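You operate a simulated robot arm through the tools that you are given. There is no shell and no other tool.

You run a simulated robot arm. Do the job below in one go: nothing can be reset, and whatever is moved stays where it is left.

JOB
Wipe the glue off the blue top piece and stand its heel on the bench.
Fine: draw the slide out first and leave it out; put the rag back; the heel goes back in the row; leave the other heels and top pieces where they are. What is to be rubbed or washed off counts as gone when no trace of it is left.

The check looks at the end state, three seconds after you hand in, the way a careful person would. Anything else that was tipped, shoved, dropped, spilled or broken makes it a failure.

ROBOT AND FRAMES
A 6-joint arm with a two-finger parallel gripper, fixed in place. Base frame: the origin is at the foot of the arm, x ahead of it, y to its left, z up; the work surface is at about z = 0.8. Units: m, degrees, N and s.
With the tool pointing down near the work surface it reaches from about 0.26 to 0.68 m from the base axis. Its first joint turns from -66.0 to 66.0 degrees. Payload 2.9 kg.
The tool frame sits at the grasp point between the pads (the TCP): z along the fingers, y along the line on which they close. The tips reach 0.03 m beyond it. Largest opening 0.11 m; finger width 0.02, thickness 0.01; the body of the gripper, 0.048 by 0.112 m, starts 0.055 m behind the TCP.
Orientation is that of the tool frame in the base frame, as a unit quaternion [w, x, y, z]. With the fingers straight down and closing along the base's y, the tool's x points along the base's -x, its y along +y and its z along -z.

CONTROLS
- The arm moves only by the tool apply_moves. Its argument "plan" is a list of rows, each a list of 7 numbers: the shift along the tool's x, y, z in units of 30 mm (1.0 is 30 mm), then the turn, a rotation vector about the tool's x, y, z in units of 6 degrees (1.0 is 6 degrees), then the gripper command, from -1 (fully open) to 1 (shut), values between in proportion. In form: [[x, y, z, rx, ry, rz, gripper], ...]. A call has 1 to 20 rows; each row shifts and turns the commanded pose from where the row before left it, along the tool's axes as they then stand. A call with a number of a shift or a turn outside -1 to 1 is refused whole. Rows are played at 5 a second. More than 0.05 m and 8.6 degrees between two rows, or a gripper value outside its range, and nothing of the call is played. A pose out of reach is approached as far as the arm can. The call stops where the force on the tool passes 40 N (or 10 N more than at its start, if that is more) or the arm is blocked; 0.2 s more then pass. Each finger travels about 0.108 m/s and halts on what it meets, pressing with about 37 N; the grip force reading is that of the motor and also rises with nothing between the fingers. The clock runs only during rows and for 0.2 s after the last one: add rows that do not move to give the fingers time. The reply holds the time, the measured pose of the TCP, the force on the tool along the base axes, the opening and the grip force, in the units named above and with some noise, with the torque about the TCP (base axes, N m) and any sound that the robot's microphone picked up.
- Cameras (640 x 400 px; columns grow to the right, rows downward): "scene" is fixed at [0.0719, 0.4435, 1.4088]; the picture's right is [-0.72, -0.69, 0.00], its down [-0.33, 0.35, -0.88] and it looks along [0.61, -0.64, -0.48] (base axes); focal length 358 px, centre (320, 200). "wrist" rides on the gripper at [0.072, 0.017, -0.103] in the tool frame; the picture's right is [-0.23, 0.97, 0.00], its down [-0.76, -0.18, -0.62] and it looks along [-0.61, -0.14, 0.78] (tool axes); focal length 222 px, centre (320, 200). There is no depth. A picture from a camera that has moved, and an enlarged one, comes with that camera's place and axes in the base frame and with its lens. The place of the scene camera against the robot may be out by one fixed shift of up to 0.025 m in any direction.
- camera(camera): a new picture of that camera. The clock stands still meanwhile.
- zoom(camera, box): a new picture of the part [left, top, right, bottom] of that camera's present view, enlarged. The clock stands still meanwhile.
- job_done(): hands the job in; it is judged then, once.

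Places have to be worked out from the pictures, the camera data and where the tool is seen. Open the gripper and draw the arm clear of the work before you hand the job in, unless the task says otherwise.

The tools are called after ">>>" by a JSON object that holds its "fn" and its "kwargs". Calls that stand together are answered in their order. apply_moves: Moves the arm, as the interface text tells. Its arguments: {"type":"object","properties":{"plan":{"type":"array","items":{"type":"array","items":{"type":"number"}}}},"required":["plan"]} The other tools are called the same way: camera (camera) takes a picture; zoom (camera, box) takes an enlarged picture of a part of a camera's view; job_done () hands the job in.

At the start:

```text
clock: 0.0
position: [0.5117, -0.039, 1.1058]
orientation: [-0.001, 0.0, 1.0, 0.0]
ft_force: [0.2, -0.5, -0.5]
wrist_torque: [-0.01, -0.01, 0.0]
gripper_width: 0.1101
gripper_force: 0.0
```

scene: 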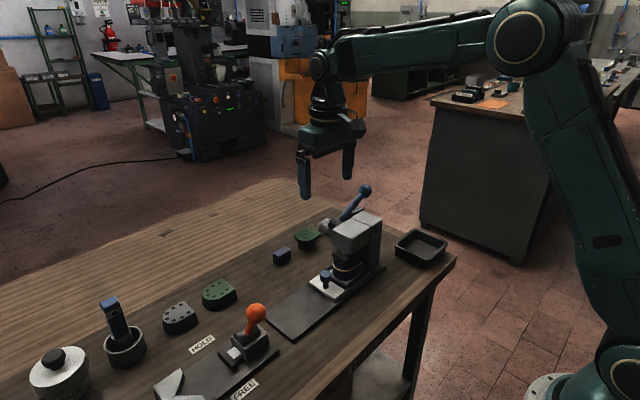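
wrist: 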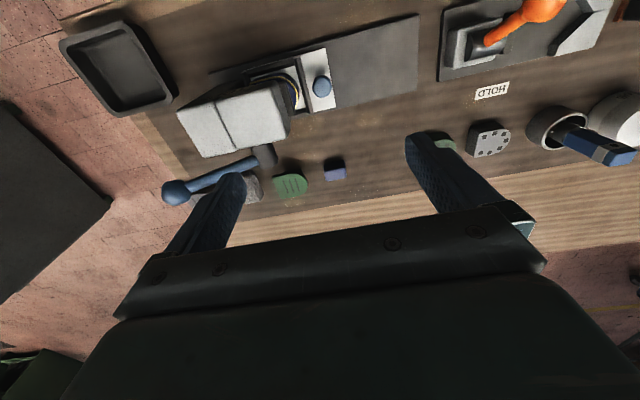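

The pictures show a bench with a press on a slide, a clamp fixture (HOLD/FREE), heels in a row, a pot and a cup. I'll enlarge the parts to identify each one.

>>> {"fn": "zoom", "kwargs": {"camera": "scene", "box": [260, 170, 460, 295]}}

>>> {"fn": "zoom", "kwargs": {"camera": "scene", "box": [140, 275, 300, 400]}}

>>> {"fn": "zoom", "kwargs": {"camera": "scene", "box": [0, 275, 160, 400]}}

>>> {"fn": "zoom", "kwargs": {"camera": "wrist", "box": [150, 0, 450, 200]}}

>>> {"fn": "zoom", "kwargs": {"camera": "wrist", "box": [400, 0, 640, 180]}}

```text
3.20 times, centred on (360, 232) of scene
camera zoom: at [0.0719, 0.4435, 1.4088], right [-0.72, -0.69, 0.0], down [-0.33, 0.35, -0.88], along [0.61, -0.64, -0.48], focal length 1146 px, centre (192, 96)
```

zoom: 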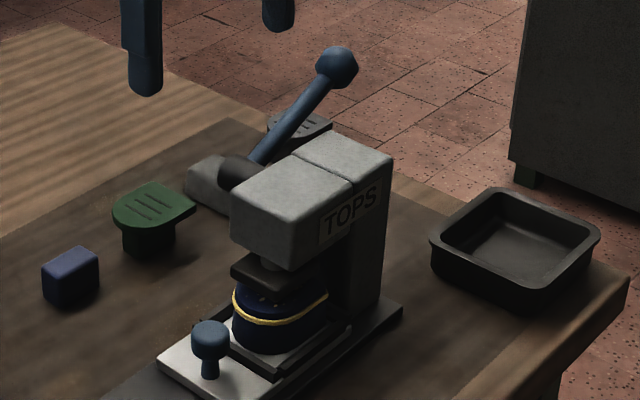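

```text
3.20 times, centred on (220, 338) of scene
camera zoom: at [0.0719, 0.4435, 1.4088], right [-0.72, -0.69, 0.0], down [-0.33, 0.35, -0.88], along [0.61, -0.64, -0.48], focal length 1146 px, centre (640, -240)
```

zoom: 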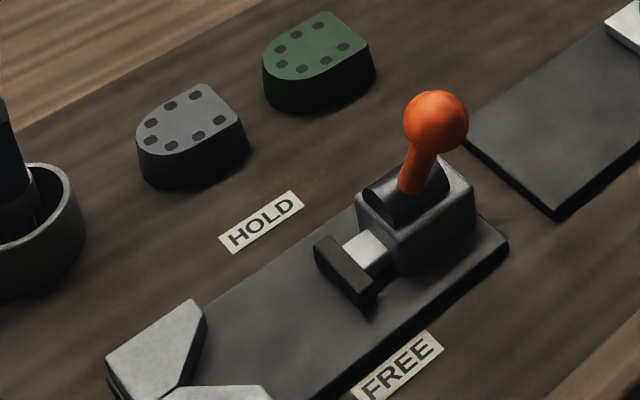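

```text
3.20 times, centred on (80, 338) of scene
camera zoom: at [0.0719, 0.4435, 1.4088], right [-0.72, -0.69, 0.0], down [-0.33, 0.35, -0.88], along [0.61, -0.64, -0.48], focal length 1146 px, centre (1088, -240)
```

zoom: 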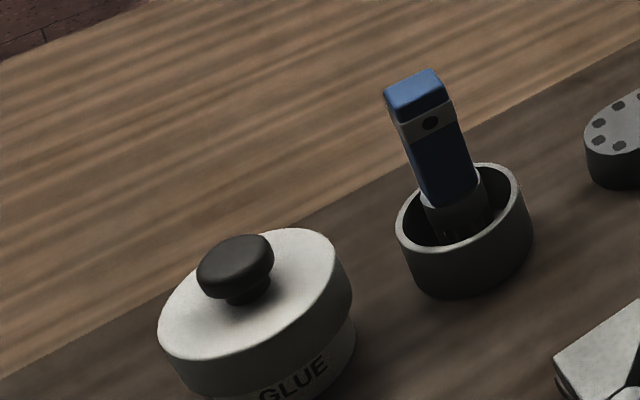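

```text
2.00 times, centred on (300, 100) of wrist
camera zoom: at [0.439, -0.0228, 1.208], right [0.23, 0.97, 0.0], down [0.76, -0.18, 0.62], along [0.61, -0.14, -0.78], focal length 444 px, centre (360, 400)
```

zoom: 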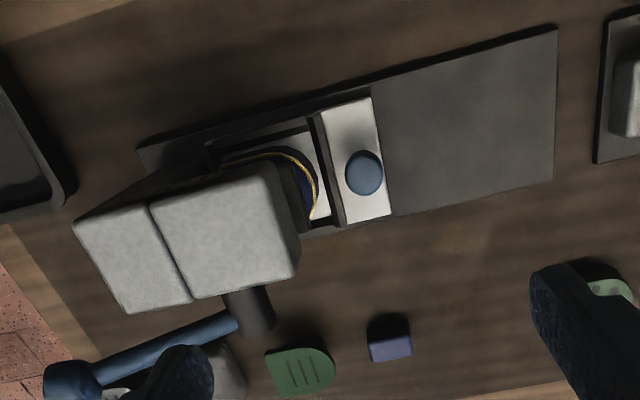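

```text
2.22 times, centred on (520, 90) of wrist
camera zoom: at [0.439, -0.0228, 1.208], right [0.23, 0.97, 0.0], down [0.76, -0.18, 0.62], along [0.61, -0.14, -0.78], focal length 494 px, centre (-124, 444)
```

zoom: 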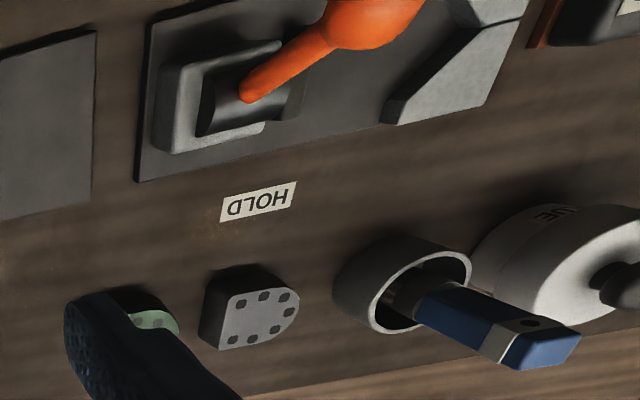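

The slide knob looks to be at about (0.51, -0.04, 0.85), the heel row at x≈0.66, and the cup at about (0.66, 0.36). I'll move left and lower, clear of everything, to see the cup, the clamp and the row more closely.

>>> {"fn": "apply_moves", "kwargs": {"plan": [[0.8, 1, 0, 0, 0, 0, -1], [0.8, 1, 0, 0, 0, 0, -1], [0.8, 1, 0, 0, 0, 0, -1], [0.8, 1, 0, 0, 0, 0, -1], [0.8, 1, 0, 0, 0, 0, -1], [0.8, 1, 0, 0, 0, 0, -1]]}}

>>> {"fn": "camera", "kwargs": {"camera": "wrist"}}

```text
clock: 1.4
position: [0.3648, 0.1435, 1.1035]
orientation: [0.0, 0.001, 1.0, -0.001]
ft_force: [-0.9, 0.1, -0.5]
wrist_torque: [-0.01, -0.01, -0.01]
gripper_width: 0.1099
gripper_force: 0.1
```

```text
taken
camera wrist: at [0.2923, 0.159, 1.2066], right [0.23, 0.97, 0.0], down [0.76, -0.18, 0.62], along [0.61, -0.14, -0.78], focal length 222 px, centre (320, 200)
```

wrist: 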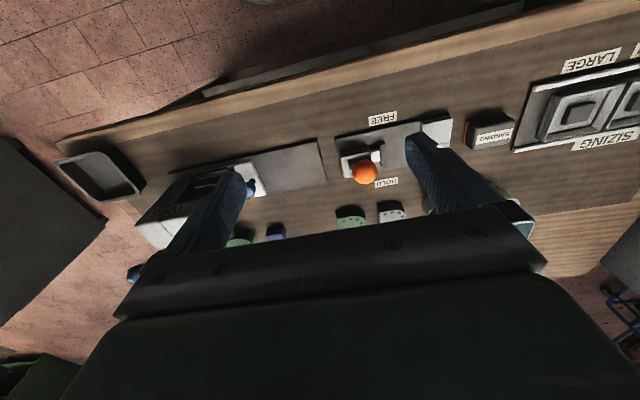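

There is more on the left of the bench (SANDING, SIZING, LARGE). I'll enlarge it.

>>> {"fn": "zoom", "kwargs": {"camera": "wrist", "box": [440, 30, 640, 155]}}

>>> {"fn": "zoom", "kwargs": {"camera": "wrist", "box": [320, 90, 480, 215]}}

>>> {"fn": "zoom", "kwargs": {"camera": "wrist", "box": [130, 120, 330, 245]}}

>>> {"fn": "camera", "kwargs": {"camera": "scene"}}

```text
3.20 times, centred on (540, 92) of wrist
camera zoom: at [0.2923, 0.159, 1.2066], right [0.23, 0.97, 0.0], down [0.76, -0.18, 0.62], along [0.61, -0.14, -0.78], focal length 711 px, centre (-384, 544)
```

zoom: 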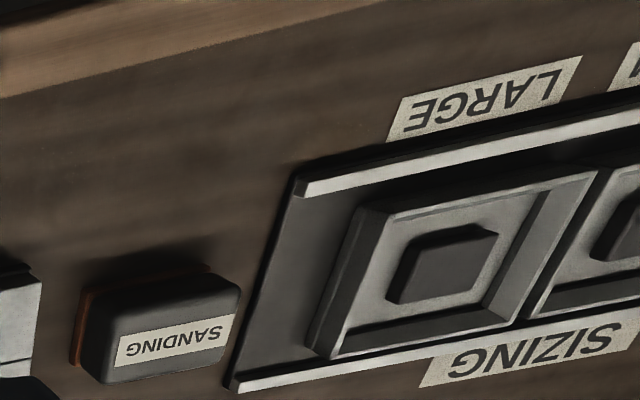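

```text
3.20 times, centred on (400, 152) of wrist
camera zoom: at [0.2923, 0.159, 1.2066], right [0.23, 0.97, 0.0], down [0.76, -0.18, 0.62], along [0.61, -0.14, -0.78], focal length 711 px, centre (64, 352)
```

zoom: 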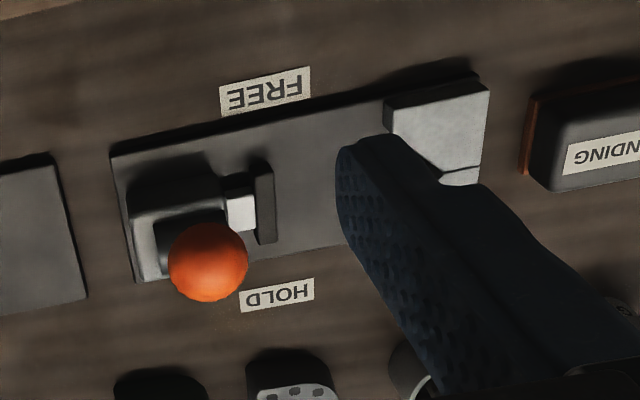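

```text
3.20 times, centred on (230, 182) of wrist
camera zoom: at [0.2923, 0.159, 1.2066], right [0.23, 0.97, 0.0], down [0.76, -0.18, 0.62], along [0.61, -0.14, -0.78], focal length 711 px, centre (608, 256)
```

zoom: 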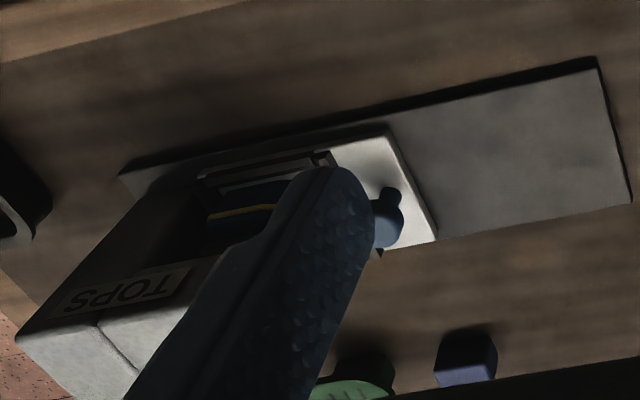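

```text
taken
```

scene: 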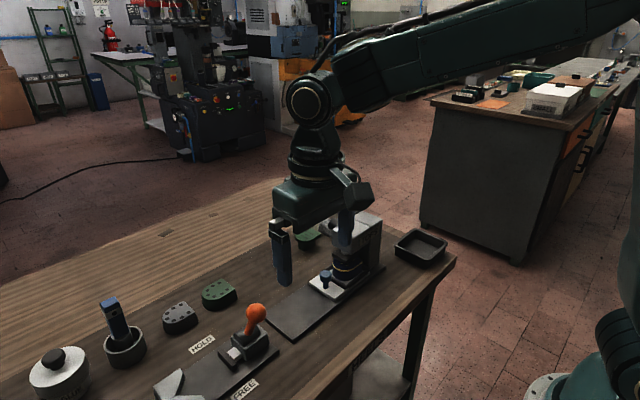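

I'll move over the purple block and the neighbouring top pieces to see what the block is and how the press lever stands.

>>> {"fn": "apply_moves", "kwargs": {"plan": [[-0.93, -0.605, 0.3, 0, 0, 0, -1], [-0.93, -0.605, 0.3, 0, 0, 0, -1], [-0.93, -0.605, 0.3, 0, 0, 0, -1], [-0.93, -0.605, 0.3, 0, 0, 0, -1], [-0.93, -0.605, 0.3, 0, 0, 0, -1], [-0.93, -0.605, 0.3, 0, 0, 0, -1], [-0.93, -0.605, 0.3, 0, 0, 0, -1], [-0.93, -0.605, 0.3, 0, 0, 0, -1], [-0.93, -0.605, 0.3, 0, 0, 0, -1], [-0.93, -0.605, 0.3, 0, 0, 0, -1]]}}

>>> {"fn": "camera", "kwargs": {"camera": "wrist"}}

>>> {"fn": "zoom", "kwargs": {"camera": "wrist", "box": [220, 60, 420, 185]}}

>>> {"fn": "zoom", "kwargs": {"camera": "scene", "box": [260, 170, 460, 295]}}

```text
clock: 3.6
position: [0.6475, -0.039, 1.0114]
orientation: [0.0, 0.0, 1.0, 0.001]
ft_force: [1.0, -0.7, 0.7]
wrist_torque: [0.0, 0.01, 0.01]
gripper_width: 0.1103
gripper_force: 0.1
```

```text
taken
camera wrist: at [0.5743, -0.0237, 1.1148], right [0.23, 0.97, 0.0], down [0.76, -0.18, 0.62], along [0.61, -0.14, -0.78], focal length 222 px, centre (320, 200)
```

wrist: 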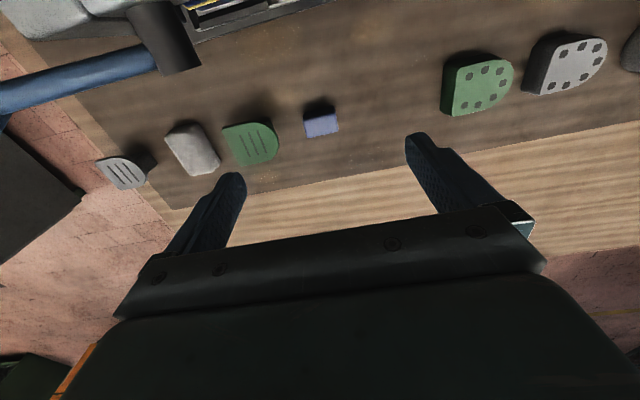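

```text
3.20 times, centred on (320, 122) of wrist
camera zoom: at [0.5743, -0.0237, 1.1148], right [0.23, 0.97, 0.0], down [0.76, -0.18, 0.62], along [0.61, -0.14, -0.78], focal length 711 px, centre (320, 448)
```

zoom: 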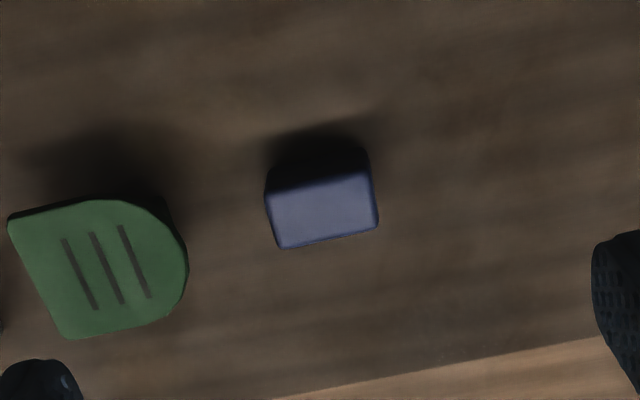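

```text
3.20 times, centred on (360, 232) of scene
camera zoom: at [0.0719, 0.4435, 1.4089], right [-0.72, -0.69, 0.0], down [-0.33, 0.35, -0.88], along [0.61, -0.64, -0.48], focal length 1146 px, centre (192, 96)
```

zoom: 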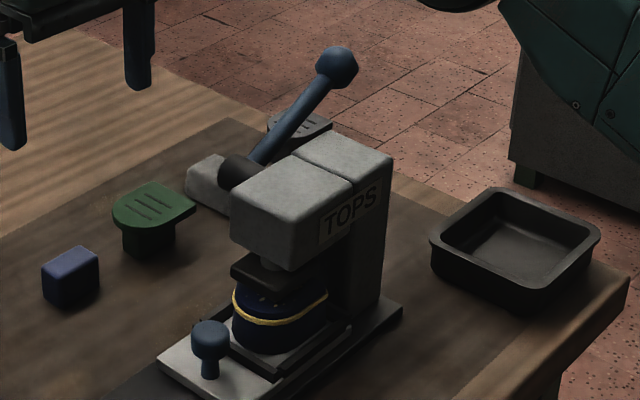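

Besides the purple block there is a light grey soft-looking pad between the two top pieces. I'll enlarge it and the rest of the row.

>>> {"fn": "zoom", "kwargs": {"camera": "wrist", "box": [80, 90, 280, 215]}}

>>> {"fn": "zoom", "kwargs": {"camera": "wrist", "box": [420, 10, 640, 147]}}

>>> {"fn": "zoom", "kwargs": {"camera": "wrist", "box": [0, 0, 300, 130]}}

```text
3.20 times, centred on (180, 152) of wrist
camera zoom: at [0.5743, -0.0237, 1.1148], right [0.23, 0.97, 0.0], down [0.76, -0.18, 0.62], along [0.61, -0.14, -0.78], focal length 711 px, centre (768, 352)
```

zoom: 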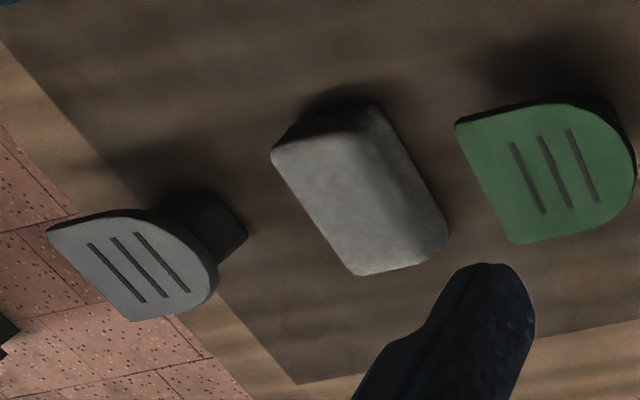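

```text
2.91 times, centred on (530, 78) of wrist
camera zoom: at [0.5743, -0.0237, 1.1148], right [0.23, 0.97, 0.0], down [0.76, -0.18, 0.62], along [0.61, -0.14, -0.78], focal length 646 px, centre (-291, 554)
```

zoom: 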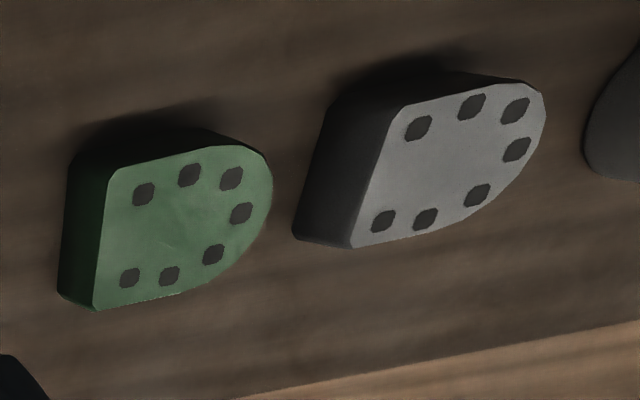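

```text
2.13 times, centred on (150, 65) of wrist
camera zoom: at [0.5743, -0.0237, 1.1148], right [0.23, 0.97, 0.0], down [0.76, -0.18, 0.62], along [0.61, -0.14, -0.78], focal length 474 px, centre (683, 488)
```

zoom: 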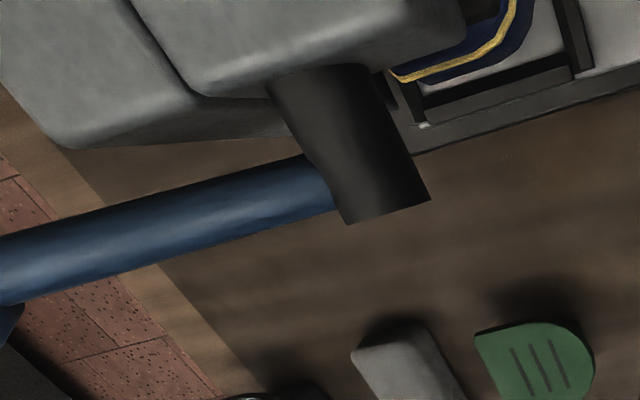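

The grey pad between the top pieces looks like the rag, and the purple block seems to be the empty stand of the blue top piece. Next I'll check whether the press pad bears on the heel, with tight zooms.

>>> {"fn": "zoom", "kwargs": {"camera": "scene", "box": [310, 235, 390, 285]}}

>>> {"fn": "zoom", "kwargs": {"camera": "scene", "box": [300, 170, 380, 220]}}

```text
8.00 times, centred on (350, 260) of scene
camera zoom: at [0.0719, 0.4435, 1.4089], right [-0.72, -0.69, 0.0], down [-0.33, 0.35, -0.88], along [0.61, -0.64, -0.48], focal length 2864 px, centre (80, -280)
```

zoom: 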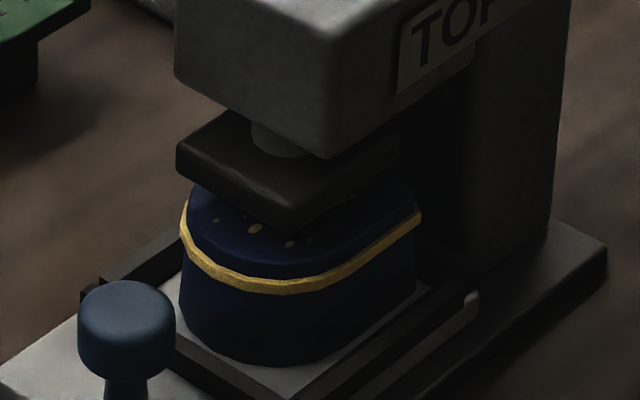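

```text
8.00 times, centred on (340, 195) of scene
camera zoom: at [0.0719, 0.4435, 1.4089], right [-0.72, -0.69, 0.0], down [-0.33, 0.35, -0.88], along [0.61, -0.64, -0.48], focal length 2864 px, centre (160, 240)
```

zoom: 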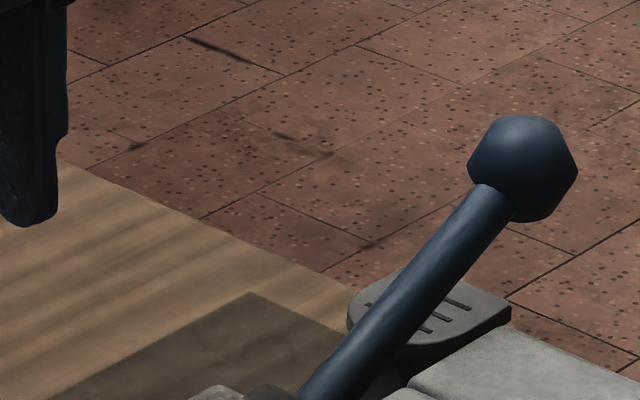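

The top piece shows a yellow glue bead round the seam, and the press pad seems raised. I'll move in front of the press and turn the tool 90° so that the camera looks into it and the fingers can close across the knob along x.

>>> {"fn": "apply_moves", "kwargs": {"plan": [[0.88, 0.8, 0, 0, 0, 0, -1], [0.88, 0.8, 0, 0, 0, 0, -1], [0.88, 0.8, 0, 0, 0, 0, -1], [0.88, 0.8, 0, 0, 0, 0, -1], [0.88, 0.8, 0, 0, 0, 0, -1], [0, 0, 0, 0, 0, 1, -1], [0, 0, 0, 0, 0, 1, -1], [0, 0, 0, 0, 0, 1, -1], [0, 0, 0, 0, 0, 1, -1], [0, 0, 0, 0, 0, 1, -1], [0, 0, 0, 0, 0, 1, -1], [0, 0, 0, 0, 0, 1, -1], [0, 0, 0, 0, 0, 1, -1], [0, 0, 0, 0, 0, 1, -1], [0, 0, 0, 0, 0, 1, -1], [0, 0, 0, 0, 0, 1, -1], [0, 0, 0, 0, 0, 1, -1], [0, 0, 0, 0, 0, 1, -1], [0, 0, 0, 0, 0, 1, -1], [0, 0, 0, 0, 0, 1, -1]]}}

>>> {"fn": "camera", "kwargs": {"camera": "wrist"}}

>>> {"fn": "camera", "kwargs": {"camera": "scene"}}

```text
clock: 7.8
position: [0.5136, 0.0801, 1.0136]
orientation: [0.0, 0.708, 0.706, 0.0]
ft_force: [-0.6, 0.1, -0.2]
wrist_torque: [-0.01, -0.01, 0.02]
gripper_width: 0.11
gripper_force: 0.1
```

```text
taken
camera wrist: at [0.5316, 0.1515, 1.1182], right [0.97, -0.23, 0.0], down [-0.18, -0.76, 0.62], along [-0.14, -0.61, -0.78], focal length 222 px, centre (320, 200)
```

wrist: 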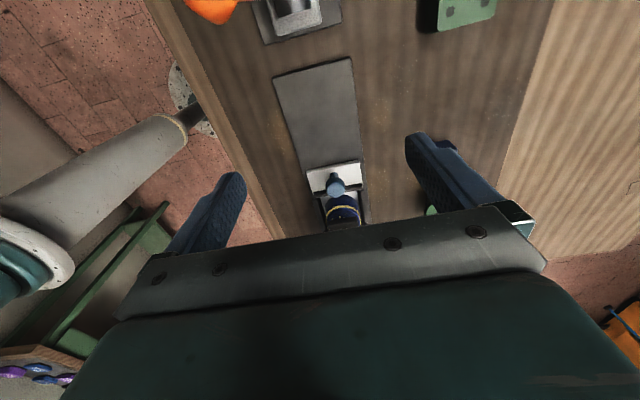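

```text
taken
```

scene: 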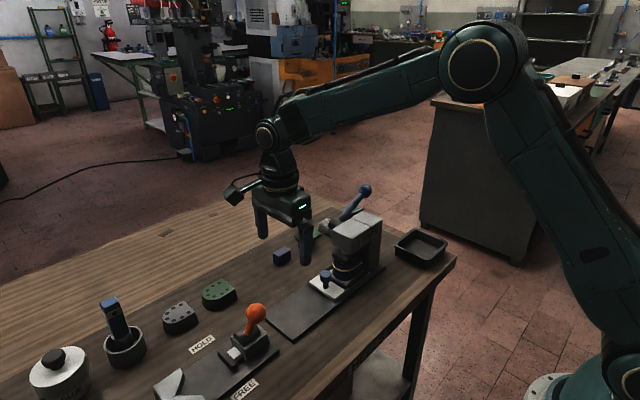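

The camera now looks along the rail into the press. I'll enlarge the knob and the heel.

>>> {"fn": "zoom", "kwargs": {"camera": "wrist", "box": [280, 150, 400, 225]}}

>>> {"fn": "zoom", "kwargs": {"camera": "wrist", "box": [220, 0, 540, 200]}}

```text
5.33 times, centred on (340, 188) of wrist
camera zoom: at [0.5316, 0.1515, 1.1182], right [0.97, -0.23, 0.0], down [-0.18, -0.76, 0.62], along [-0.14, -0.61, -0.78], focal length 1185 px, centre (213, 267)
```

zoom: 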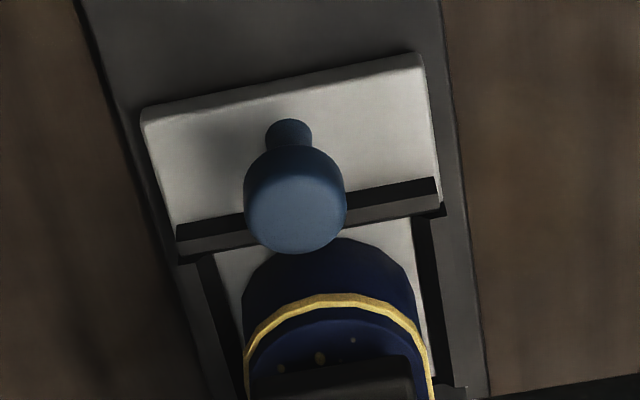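

```text
2.00 times, centred on (380, 100) of wrist
camera zoom: at [0.5316, 0.1515, 1.1182], right [0.97, -0.23, 0.0], down [-0.18, -0.76, 0.62], along [-0.14, -0.61, -0.78], focal length 444 px, centre (200, 400)
```

zoom: 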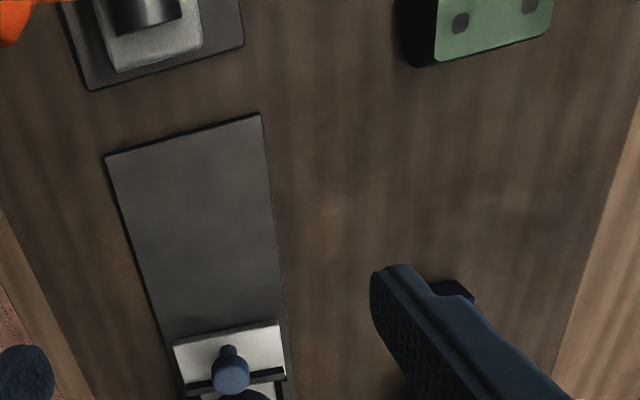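

I judge the knob cap top to be at about (0.510, -0.037, 0.863), 26 mm wide, with the press head front near y≈-0.078. I'll come down above it, partly closed, and check before gripping.

>>> {"fn": "apply_moves", "kwargs": {"plan": [[-0.95, -0.05, 0, 0, 0, 0, -0.2], [-0.95, -0.05, 0, 0, 0, 0, -0.2], [-0.95, 0, 0, 0, 0, 0, -0.2], [-0.95, 0, 0, 0, 0, 0, -0.2], [0, 0, 0.9, 0, 0, 0, -0.2], [0, 0, 0.9, 0, 0, 0, -0.2], [0, 0, 0.9, 0, 0, 0, -0.2], [0, 0, 0.9, 0, 0, 0, -0.2]]}}

>>> {"fn": "camera", "kwargs": {"camera": "wrist"}}

>>> {"fn": "zoom", "kwargs": {"camera": "scene", "box": [240, 180, 400, 280]}}

```text
clock: 9.6
position: [0.5107, -0.0319, 0.9059]
orientation: [0.0, 0.707, 0.707, 0.0]
ft_force: [-0.1, -0.5, 0.3]
wrist_torque: [-0.02, 0.01, -0.01]
gripper_width: 0.0663
gripper_force: 0.0
```

```text
taken
camera wrist: at [0.5276, 0.0392, 1.0098], right [0.97, -0.23, 0.0], down [-0.18, -0.76, 0.62], along [-0.14, -0.61, -0.78], focal length 222 px, centre (320, 200)
```

wrist: 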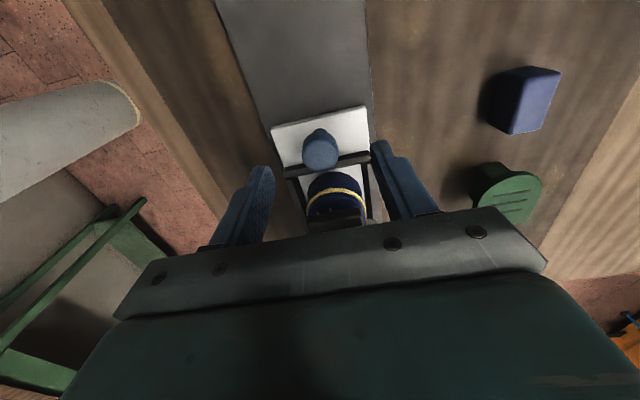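

```text
4.00 times, centred on (320, 230) of scene
camera zoom: at [0.0719, 0.4435, 1.4088], right [-0.72, -0.69, 0.0], down [-0.33, 0.35, -0.88], along [0.61, -0.64, -0.48], focal length 1432 px, centre (320, 80)
```

zoom: 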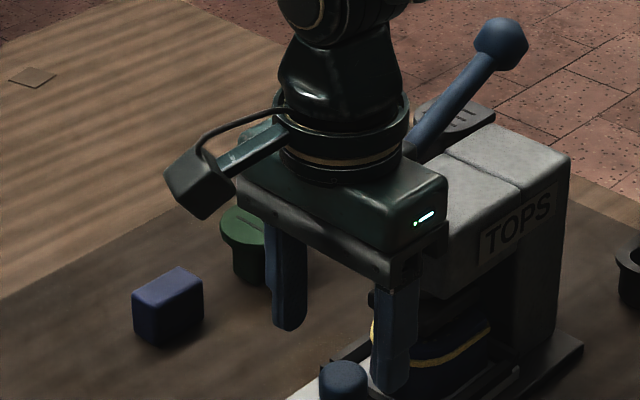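

The fingers straddle the knob, whose centre I read as about (0.511, -0.032). I'll go down 40 mm and close.

>>> {"fn": "apply_moves", "kwargs": {"plan": [[0, 0, 0.7, 0, 0, 0, -0.2], [0, 0, 0.65, 0, 0, 0, -0.2], [0, 0, 0, 0, 0, 0, 0.3], [0, 0, 0, 0, 0, 0, 0.8], [0, 0, 0, 0, 0, 0, 0.8], [0, 0, 0, 0, 0, 0, 0.8]]}}

>>> {"fn": "camera", "kwargs": {"camera": "wrist"}}

>>> {"fn": "zoom", "kwargs": {"camera": "scene", "box": [260, 210, 400, 300]}}

```text
clock: 11.0
position: [0.5112, -0.0321, 0.8648]
orientation: [0.0, 0.707, 0.707, 0.0]
ft_force: [4.6, -0.1, -6.1]
wrist_torque: [0.02, -0.12, 0.03]
gripper_width: 0.0271
gripper_force: 45.1
```

```text
taken
camera wrist: at [0.527, 0.0388, 0.9684], right [0.97, -0.23, 0.0], down [-0.18, -0.76, 0.62], along [-0.14, -0.61, -0.78], focal length 222 px, centre (320, 200)
```

wrist: 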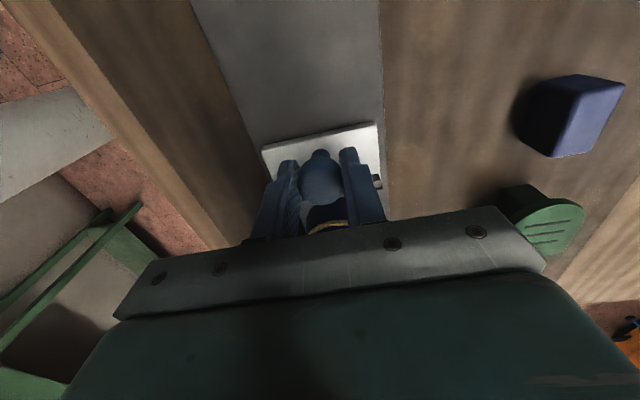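

```text
4.44 times, centred on (330, 255) of scene
camera zoom: at [0.0721, 0.4435, 1.4088], right [-0.72, -0.69, 0.0], down [-0.33, 0.35, -0.88], along [0.61, -0.64, -0.48], focal length 1591 px, centre (276, -44)
```

zoom: 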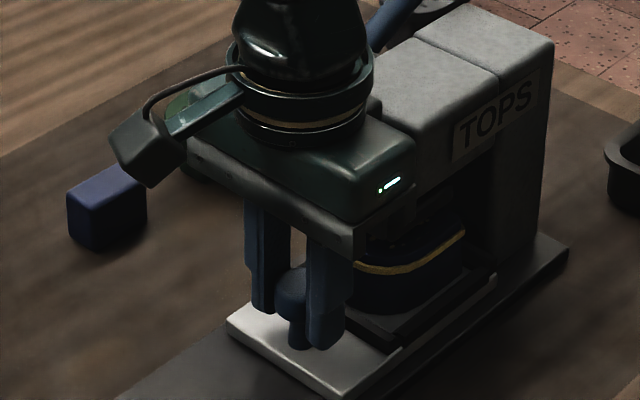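

The knob is held (27 mm). I'll draw the slide out gently along +y and watch the force.

>>> {"fn": "apply_moves", "kwargs": {"plan": [[0.2, 0, 0, 0, 0, 0, 0.8], [0.25, 0, 0, 0, 0, 0, 0.8], [0.25, 0, 0, 0, 0, 0, 0.8], [0, 0, 0, 0, 0, 0, 0.8]]}}

>>> {"fn": "zoom", "kwargs": {"camera": "scene", "box": [260, 210, 400, 300]}}

```text
clock: 12.0
position: [0.5103, -0.0126, 0.8648]
orientation: [-0.001, 0.707, 0.707, 0.0]
ft_force: [-9.1, 0.2, 1.1]
wrist_torque: [-0.28, 0.28, -0.09]
gripper_width: 0.0271
gripper_force: 45.0
```

```text
4.44 times, centred on (330, 255) of scene
camera zoom: at [0.0717, 0.4435, 1.4089], right [-0.72, -0.69, 0.0], down [-0.33, 0.35, -0.88], along [0.61, -0.64, -0.48], focal length 1591 px, centre (276, -44)
```

zoom: 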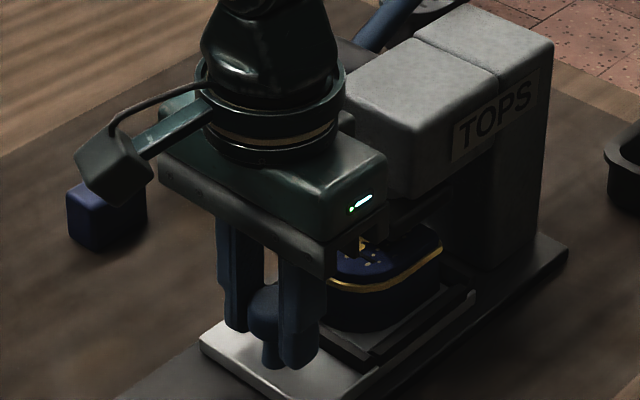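

The slide moves freely with the heel riding on it and no load from the pad. I'll keep drawing it out.

>>> {"fn": "apply_moves", "kwargs": {"plan": [[0.3, 0, 0, 0, 0, 0, 0.8], [0.3, 0, 0, 0, 0, 0, 0.8], [0.3, 0, 0, 0, 0, 0, 0.8], [0.3, 0, 0, 0, 0, 0, 0.8], [0.3, 0, 0, 0, 0, 0, 0.8], [0.3, 0, 0, 0, 0, 0, 0.8], [0, 0, 0, 0, 0, 0, 0.8]]}}

>>> {"fn": "camera", "kwargs": {"camera": "scene"}}

>>> {"fn": "zoom", "kwargs": {"camera": "scene", "box": [240, 210, 400, 310]}}

```text
clock: 13.6
position: [0.5106, 0.0415, 0.8648]
orientation: [-0.002, 0.707, 0.707, -0.002]
ft_force: [-17.5, 0.3, -9.1]
wrist_torque: [0.11, 0.31, -0.04]
gripper_width: 0.0272
gripper_force: 44.9
```

```text
taken
```

scene: 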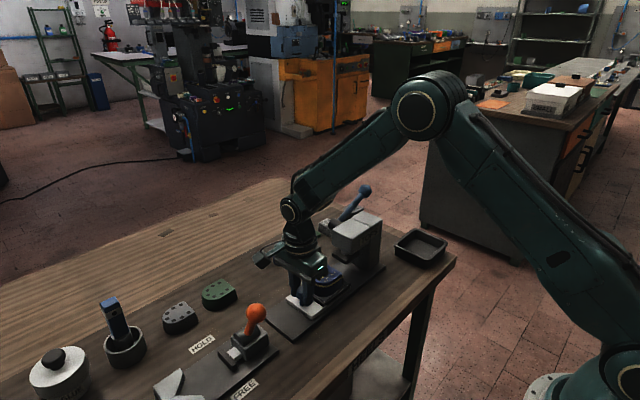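

```text
4.00 times, centred on (320, 260) of scene
camera zoom: at [0.0717, 0.4435, 1.4089], right [-0.72, -0.69, 0.0], down [-0.33, 0.35, -0.88], along [0.61, -0.64, -0.48], focal length 1432 px, centre (320, -40)
```

zoom: 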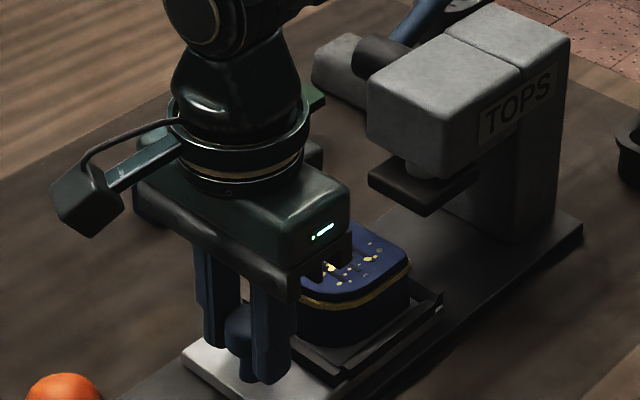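

The slide is 73 mm out, and I see glue specks on top as well as the bead round the seam. There is a sideways force of -17 N in x, so I'll relieve it by about 2 mm while continuing out.

>>> {"fn": "apply_moves", "kwargs": {"plan": [[0.2, -0.06, 0.03, 0, 0, 0, 0.8], [0.3, 0, 0, 0, 0, 0, 0.8], [0.3, 0, 0, 0, 0, 0, 0.8], [0.3, 0, 0, 0, 0, 0, 0.8], [0, 0, 0, 0, 0, 0, 0.8]]}}

>>> {"fn": "zoom", "kwargs": {"camera": "scene", "box": [200, 220, 400, 345]}}

```text
clock: 14.8
position: [0.51, 0.075, 0.8665]
orientation: [-0.001, 0.707, 0.707, -0.002]
ft_force: [-10.3, -0.8, -12.6]
wrist_torque: [-0.11, 0.12, -0.08]
gripper_width: 0.0274
gripper_force: 45.4
```

```text
3.20 times, centred on (300, 282) of scene
camera zoom: at [0.0719, 0.4435, 1.4088], right [-0.72, -0.69, 0.0], down [-0.33, 0.35, -0.88], along [0.61, -0.64, -0.48], focal length 1146 px, centre (384, -64)
```

zoom: 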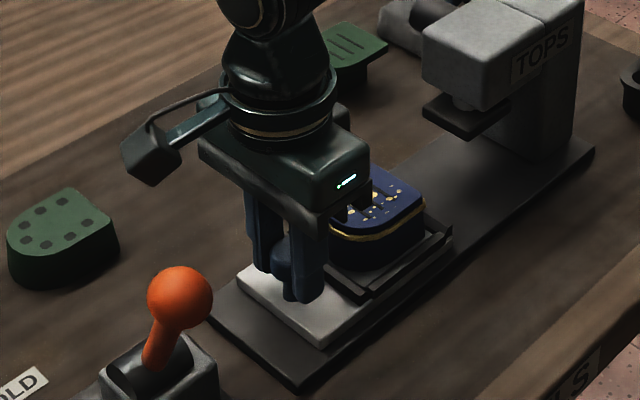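

There is still no stop, and some rail is left. The orange ball (about 0.479, 0.184, 0.924) comes near my camera housing, so I'll advance in small steps and look.

>>> {"fn": "apply_moves", "kwargs": {"plan": [[0.2, -0.03, 0.05, 0, 0, 0, 0.8], [0.2, 0, 0, 0, 0, 0, 0.8], [0, 0, 0, 0, 0, 0, 0.8]]}}

>>> {"fn": "zoom", "kwargs": {"camera": "scene", "box": [220, 230, 340, 330]}}

>>> {"fn": "camera", "kwargs": {"camera": "wrist"}}

```text
clock: 15.6
position: [0.5097, 0.0875, 0.8654]
orientation: [0.001, 0.708, 0.707, 0.001]
ft_force: [-11.9, 0.4, 1.8]
wrist_torque: [-0.29, 0.2, -0.12]
gripper_width: 0.027
gripper_force: 45.1
```

```text
4.00 times, centred on (280, 280) of scene
camera zoom: at [0.0716, 0.4435, 1.4089], right [-0.72, -0.69, 0.0], down [-0.33, 0.35, -0.88], along [0.61, -0.64, -0.48], focal length 1432 px, centre (480, -120)
```

zoom: 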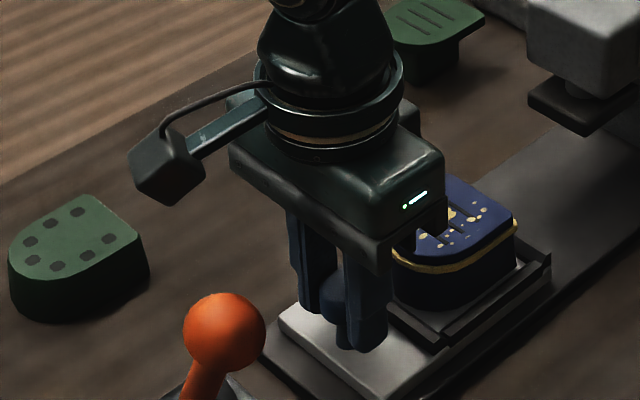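

```text
taken
camera wrist: at [0.5268, 0.158, 0.9686], right [0.97, -0.23, 0.0], down [-0.18, -0.76, 0.62], along [-0.14, -0.61, -0.78], focal length 222 px, centre (320, 200)
```

wrist: 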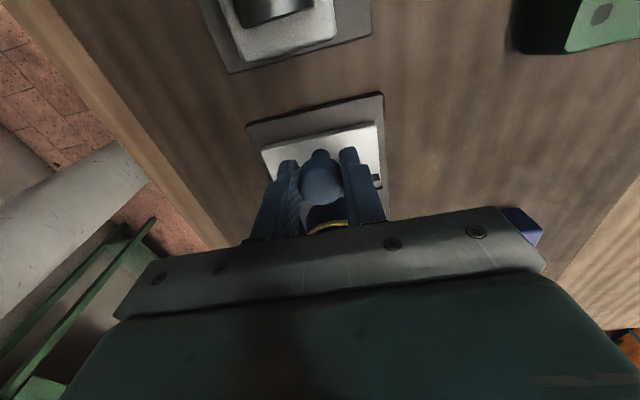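

The camera box clears the ball, and roughly 15–20 mm of rail remains. I'll continue gently until the stop.

>>> {"fn": "apply_moves", "kwargs": {"plan": [[0.2, -0.03, 0, 0, 0, 0, 0.8], [0.2, 0, 0, 0, 0, 0, 0.8], [0.1, 0, 0, 0, 0, 0, 0.8], [0, 0, 0, 0, 0, 0, 0.8]]}}

>>> {"fn": "camera", "kwargs": {"camera": "wrist"}}

>>> {"fn": "zoom", "kwargs": {"camera": "scene", "box": [220, 230, 340, 330]}}

```text
clock: 16.6
position: [0.5103, 0.0981, 0.8649]
orientation: [0.004, 0.71, 0.704, -0.001]
ft_force: [0.2, -29.5, 21.5]
wrist_torque: [-0.56, -0.01, -0.01]
gripper_width: 0.0275
gripper_force: 44.7
```

```text
taken
camera wrist: at [0.5271, 0.1702, 0.9675], right [0.97, -0.24, 0.01], down [-0.19, -0.76, 0.63], along [-0.14, -0.61, -0.78], focal length 222 px, centre (320, 200)
```

wrist: 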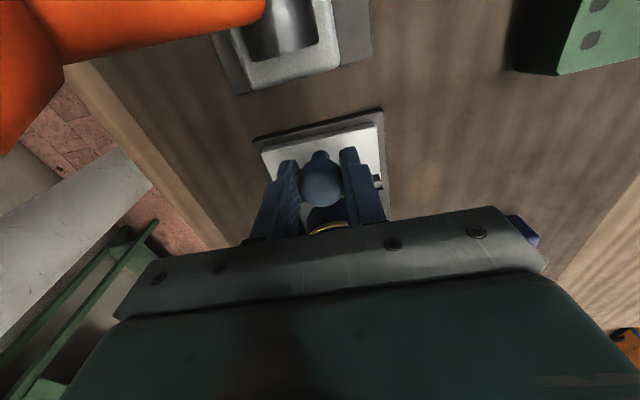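

```text
4.00 times, centred on (280, 280) of scene
camera zoom: at [0.0716, 0.4427, 1.4091], right [-0.72, -0.69, 0.0], down [-0.33, 0.35, -0.88], along [0.61, -0.64, -0.48], focal length 1432 px, centre (480, -120)
```

zoom: 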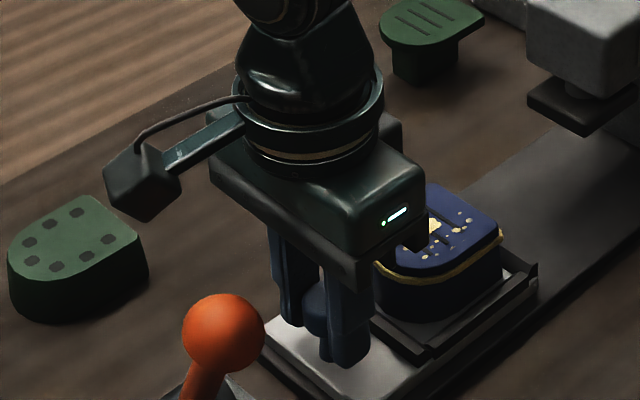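

The force of -29 N in y says the slide has met its end stop (130 mm out). I'll ease the pull, open and rise straight up, backing away from the orange ball.

>>> {"fn": "apply_moves", "kwargs": {"plan": [[-0.13, 0, 0, 0, 0, 0, 0.8], [0, 0, 0, 0, 0, 0, 0.8], [0, 0, 0, 0, 0, 0, 0.2], [0, 0, 0, 0, 0, 0, -0.1], [0, 0, 0, 0, 0, 0, -0.1], [0, 0, -0.5, 0, 0, 0, -0.1], [0, 0, -0.9, 0, 0, 0, -0.1], [0, 0, -0.9, 0, 0, 0, -0.1], [0, 0, -0.9, 0, 0, 0, -0.1], [0, 0, -0.9, 0, 0, 0, -0.1], [0, 0, -0.9, 0, 0, 0, -0.5]]}}

>>> {"fn": "camera", "kwargs": {"camera": "wrist"}}

>>> {"fn": "zoom", "kwargs": {"camera": "scene", "box": [220, 220, 380, 320]}}

```text
clock: 19.0
position: [0.5071, 0.097, 1.0127]
orientation: [0.0, 0.707, 0.707, -0.001]
ft_force: [-0.5, -0.3, -0.2]
wrist_torque: [0.0, 0.0, -0.01]
gripper_width: 0.0828
gripper_force: 0.0
```

```text
taken
camera wrist: at [0.5243, 0.1677, 1.1156], right [0.97, -0.23, 0.0], down [-0.18, -0.76, 0.62], along [-0.14, -0.61, -0.78], focal length 222 px, centre (320, 200)
```

wrist: 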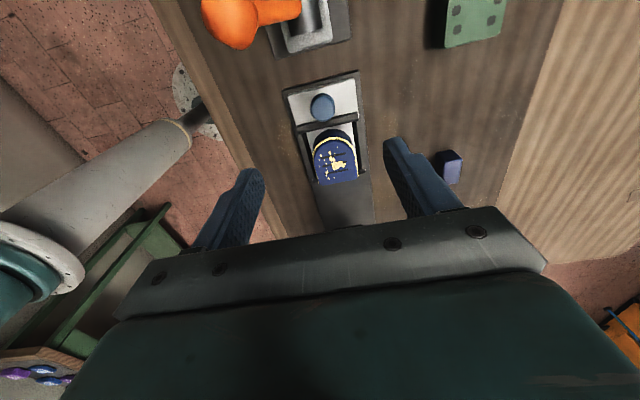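

```text
4.00 times, centred on (300, 270) of scene
camera zoom: at [0.0719, 0.4435, 1.4089], right [-0.72, -0.69, 0.0], down [-0.33, 0.35, -0.88], along [0.61, -0.64, -0.48], focal length 1432 px, centre (400, -80)
```

zoom: 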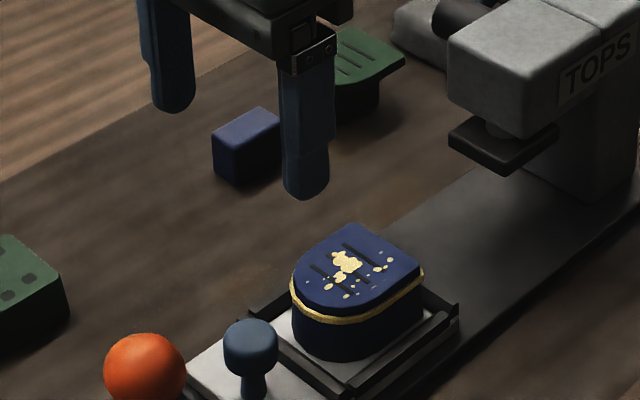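

The slide is out with the glue-smeared top piece in plain view. I'll zoom in on it and on the rag for measurements.

>>> {"fn": "zoom", "kwargs": {"camera": "wrist", "box": [280, 70, 400, 220]}}

>>> {"fn": "zoom", "kwargs": {"camera": "scene", "box": [280, 260, 340, 310]}}

>>> {"fn": "zoom", "kwargs": {"camera": "scene", "box": [290, 205, 370, 255]}}

```text
2.67 times, centred on (340, 145) of wrist
camera zoom: at [0.5243, 0.1677, 1.1156], right [0.97, -0.23, 0.0], down [-0.18, -0.76, 0.62], along [-0.14, -0.61, -0.78], focal length 592 px, centre (267, 347)
```

zoom: 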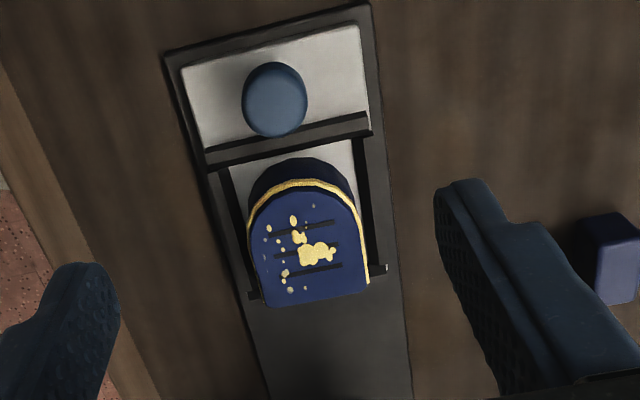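

```text
8.00 times, centred on (310, 285) of scene
camera zoom: at [0.0719, 0.4435, 1.4089], right [-0.72, -0.69, 0.0], down [-0.33, 0.35, -0.88], along [0.61, -0.64, -0.48], focal length 2864 px, centre (400, -480)
```

zoom: 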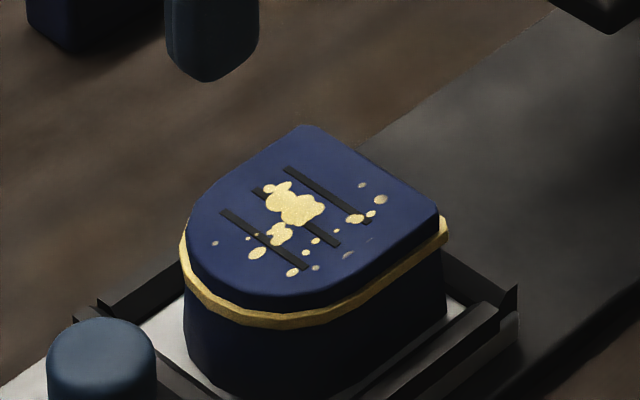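

```text
8.00 times, centred on (330, 230) of scene
camera zoom: at [0.0719, 0.4435, 1.4089], right [-0.72, -0.69, 0.0], down [-0.33, 0.35, -0.88], along [0.61, -0.64, -0.48], focal length 2864 px, centre (240, -40)
```

zoom: 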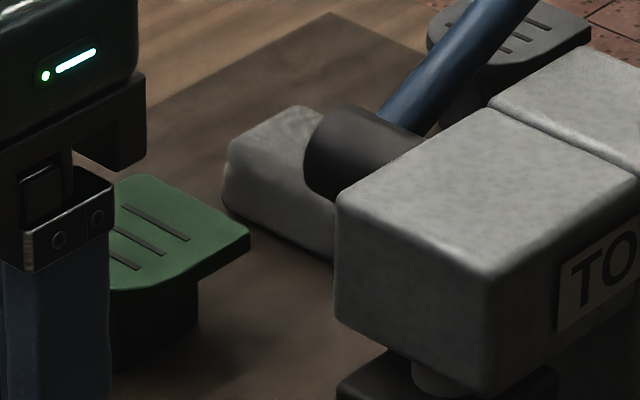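

The smear lies on the top piece, with a yellow line round the seam. Now I'll fetch a better view of the rag (judged about (0.67, -0.23), near the reach limit), staying above the press lever ball.

>>> {"fn": "apply_moves", "kwargs": {"plan": [[0, 0.46, -0.7, 0, 0, 0, -1], [0, 0.46, -0.7, 0, 0, 0, -1], [-0.91, 0.46, 0, 0, 0, 0, -1], [-0.91, 0.46, 0, 0, 0, 0, -1], [-0.91, 0.46, 0, 0, 0, 0, -1], [-0.91, 0.46, 0, 0, 0, 0, -1], [-0.91, 0.46, 0, 0, 0, 0, -1], [-0.91, 0.46, 0, 0, 0, 0, -1], [-0.91, 0.46, 0, 0, 0, 0, -1], [-0.91, 0, 0, 0, 0, 0, -1], [0, 0, 0, 0, 0, 0, -1]]}}

>>> {"fn": "camera", "kwargs": {"camera": "wrist"}}

>>> {"fn": "camera", "kwargs": {"camera": "scene"}}

```text
clock: 21.4
position: [0.6305, -0.122, 1.0584]
orientation: [0.0, 0.707, 0.707, 0.0]
ft_force: [-1.0, 0.0, -0.1]
wrist_torque: [0.0, 0.04, -0.02]
gripper_width: 0.1101
gripper_force: 0.0
```

```text
taken
camera wrist: at [0.6469, -0.0503, 1.1617], right [0.97, -0.23, 0.0], down [-0.18, -0.76, 0.62], along [-0.14, -0.61, -0.78], focal length 222 px, centre (320, 200)
```

wrist: 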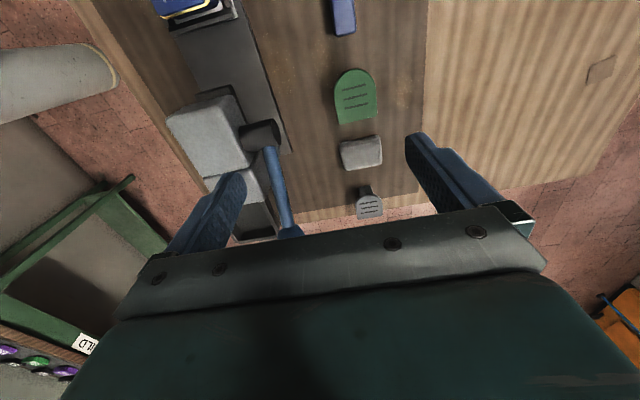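

```text
taken
```

scene: 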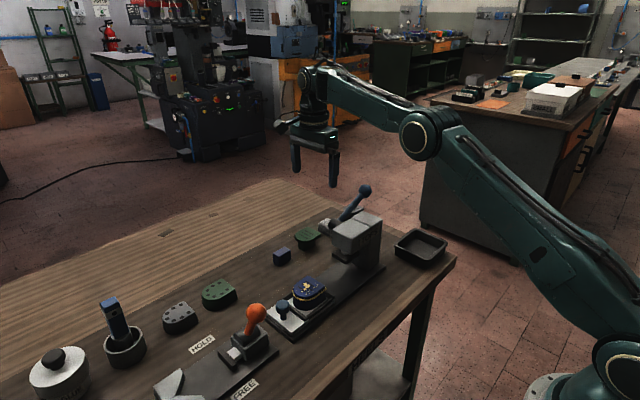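

>>> {"fn": "zoom", "kwargs": {"camera": "wrist", "box": [300, 60, 420, 225]}}

>>> {"fn": "zoom", "kwargs": {"camera": "wrist", "box": [150, 80, 320, 240]}}

```text
2.42 times, centred on (360, 142) of wrist
camera zoom: at [0.6469, -0.0503, 1.1617], right [0.97, -0.23, 0.0], down [-0.18, -0.76, 0.62], along [-0.14, -0.61, -0.78], focal length 538 px, centre (223, 339)
```

zoom: 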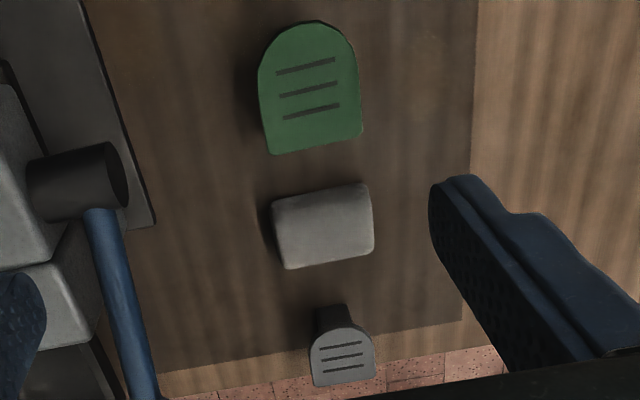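

```text
2.50 times, centred on (235, 160) of wrist
camera zoom: at [0.6469, -0.0503, 1.1617], right [0.97, -0.23, 0.0], down [-0.18, -0.76, 0.62], along [-0.14, -0.61, -0.78], focal length 555 px, centre (532, 300)
```

zoom: 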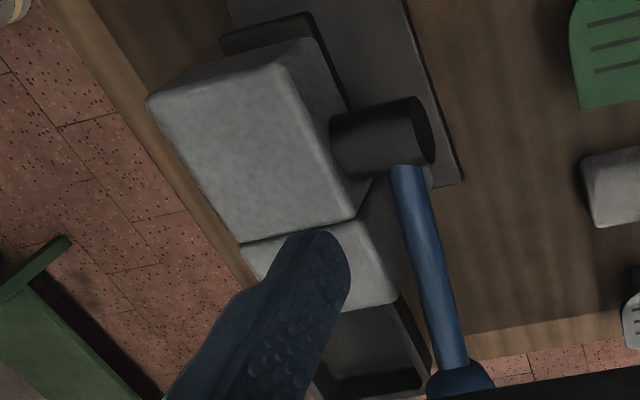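

The rag's centre is about (0.673, -0.232), 65 mm (x) by 55 mm (y) and about 25 mm high, radius 0.71. That needs a tilt, with the hand leaning toward +y to stay clear of the lever. I'll turn the tool 180° first so the camera sits on the outer side.

>>> {"fn": "apply_moves", "kwargs": {"plan": [[0, 0, 0, 0, 0, -1, -1], [0, 0, 0, 0, 0, -1, -1], [0, 0, 0, 0, 0, -1, -1], [0, 0, 0, 0, 0, -1, -1], [0, 0, 0, 0, 0, -1, -1], [0, 0, 0, 0, 0, -1, -1], [0, 0, 0, 0, 0, -1, -1], [0, 0, 0, 0, 0, -1, -1], [0, 0, 0, 0, 0, -1, -1], [0, 0, 0, 0, 0, -1, -1], [0, 0, 0, 0, 0, -1, -1], [0, 0, 0, 0, 0, -1, -1], [0, 0, 0, 0, 0, -1, -1], [0, 0, 0, 0, 0, -1, -1], [0, 0, 0, 0, 0, -1, -1]]}}

>>> {"fn": "apply_moves", "kwargs": {"plan": [[0, 0, 0, 0, 0, -1, -1], [0, 0, 0, 0, 0, -1, -1], [0, 0, 0, 0, 0, -1, -1], [0, 0, 0, 0, 0, -1, -1], [0, 0, 0, 0, 0, -1, -1], [0, 0, 0, 0, 0, -1, -1], [0, 0, 0, 0, 0, -1, -1], [0, 0, 0, 0, 0, -1, -1], [0, 0, 0, 0, 0, -1, -1], [0, 0, 0, 0, 0, -1, -1], [0, 0, 0, 0, 0, -1, -1], [0, 0, 0, 0, 0, -1, -1], [0, 0, 0, 0, 0, -1, -1], [0, 0, 0, 0, 0, -1, -1], [0, 0, 0, 0, 0, -1, -1]]}}

>>> {"fn": "camera", "kwargs": {"camera": "wrist"}}

```text
clock: 24.6
position: [0.632, -0.1207, 1.0556]
orientation: [-0.001, -0.001, 1.0, 0.0]
ft_force: [0.2, -0.8, 1.1]
wrist_torque: [-0.02, -0.01, 0.01]
gripper_width: 0.1101
gripper_force: 0.1
```

```text
clock: 27.8
position: [0.6316, -0.1207, 1.0563]
orientation: [0.0, 0.708, -0.706, 0.0]
ft_force: [-0.1, 0.2, 0.2]
wrist_torque: [0.0, 0.02, -0.01]
gripper_width: 0.1101
gripper_force: 0.1
```

```text
taken
camera wrist: at [0.6147, -0.1935, 1.1595], right [-0.97, 0.22, 0.0], down [0.18, 0.76, 0.62], along [0.14, 0.61, -0.78], focal length 222 px, centre (320, 200)
```

wrist: 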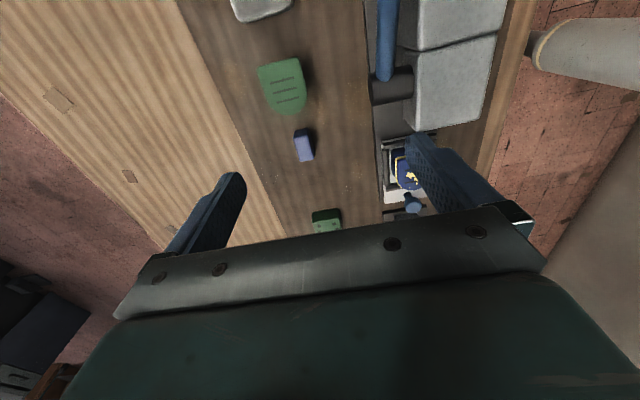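

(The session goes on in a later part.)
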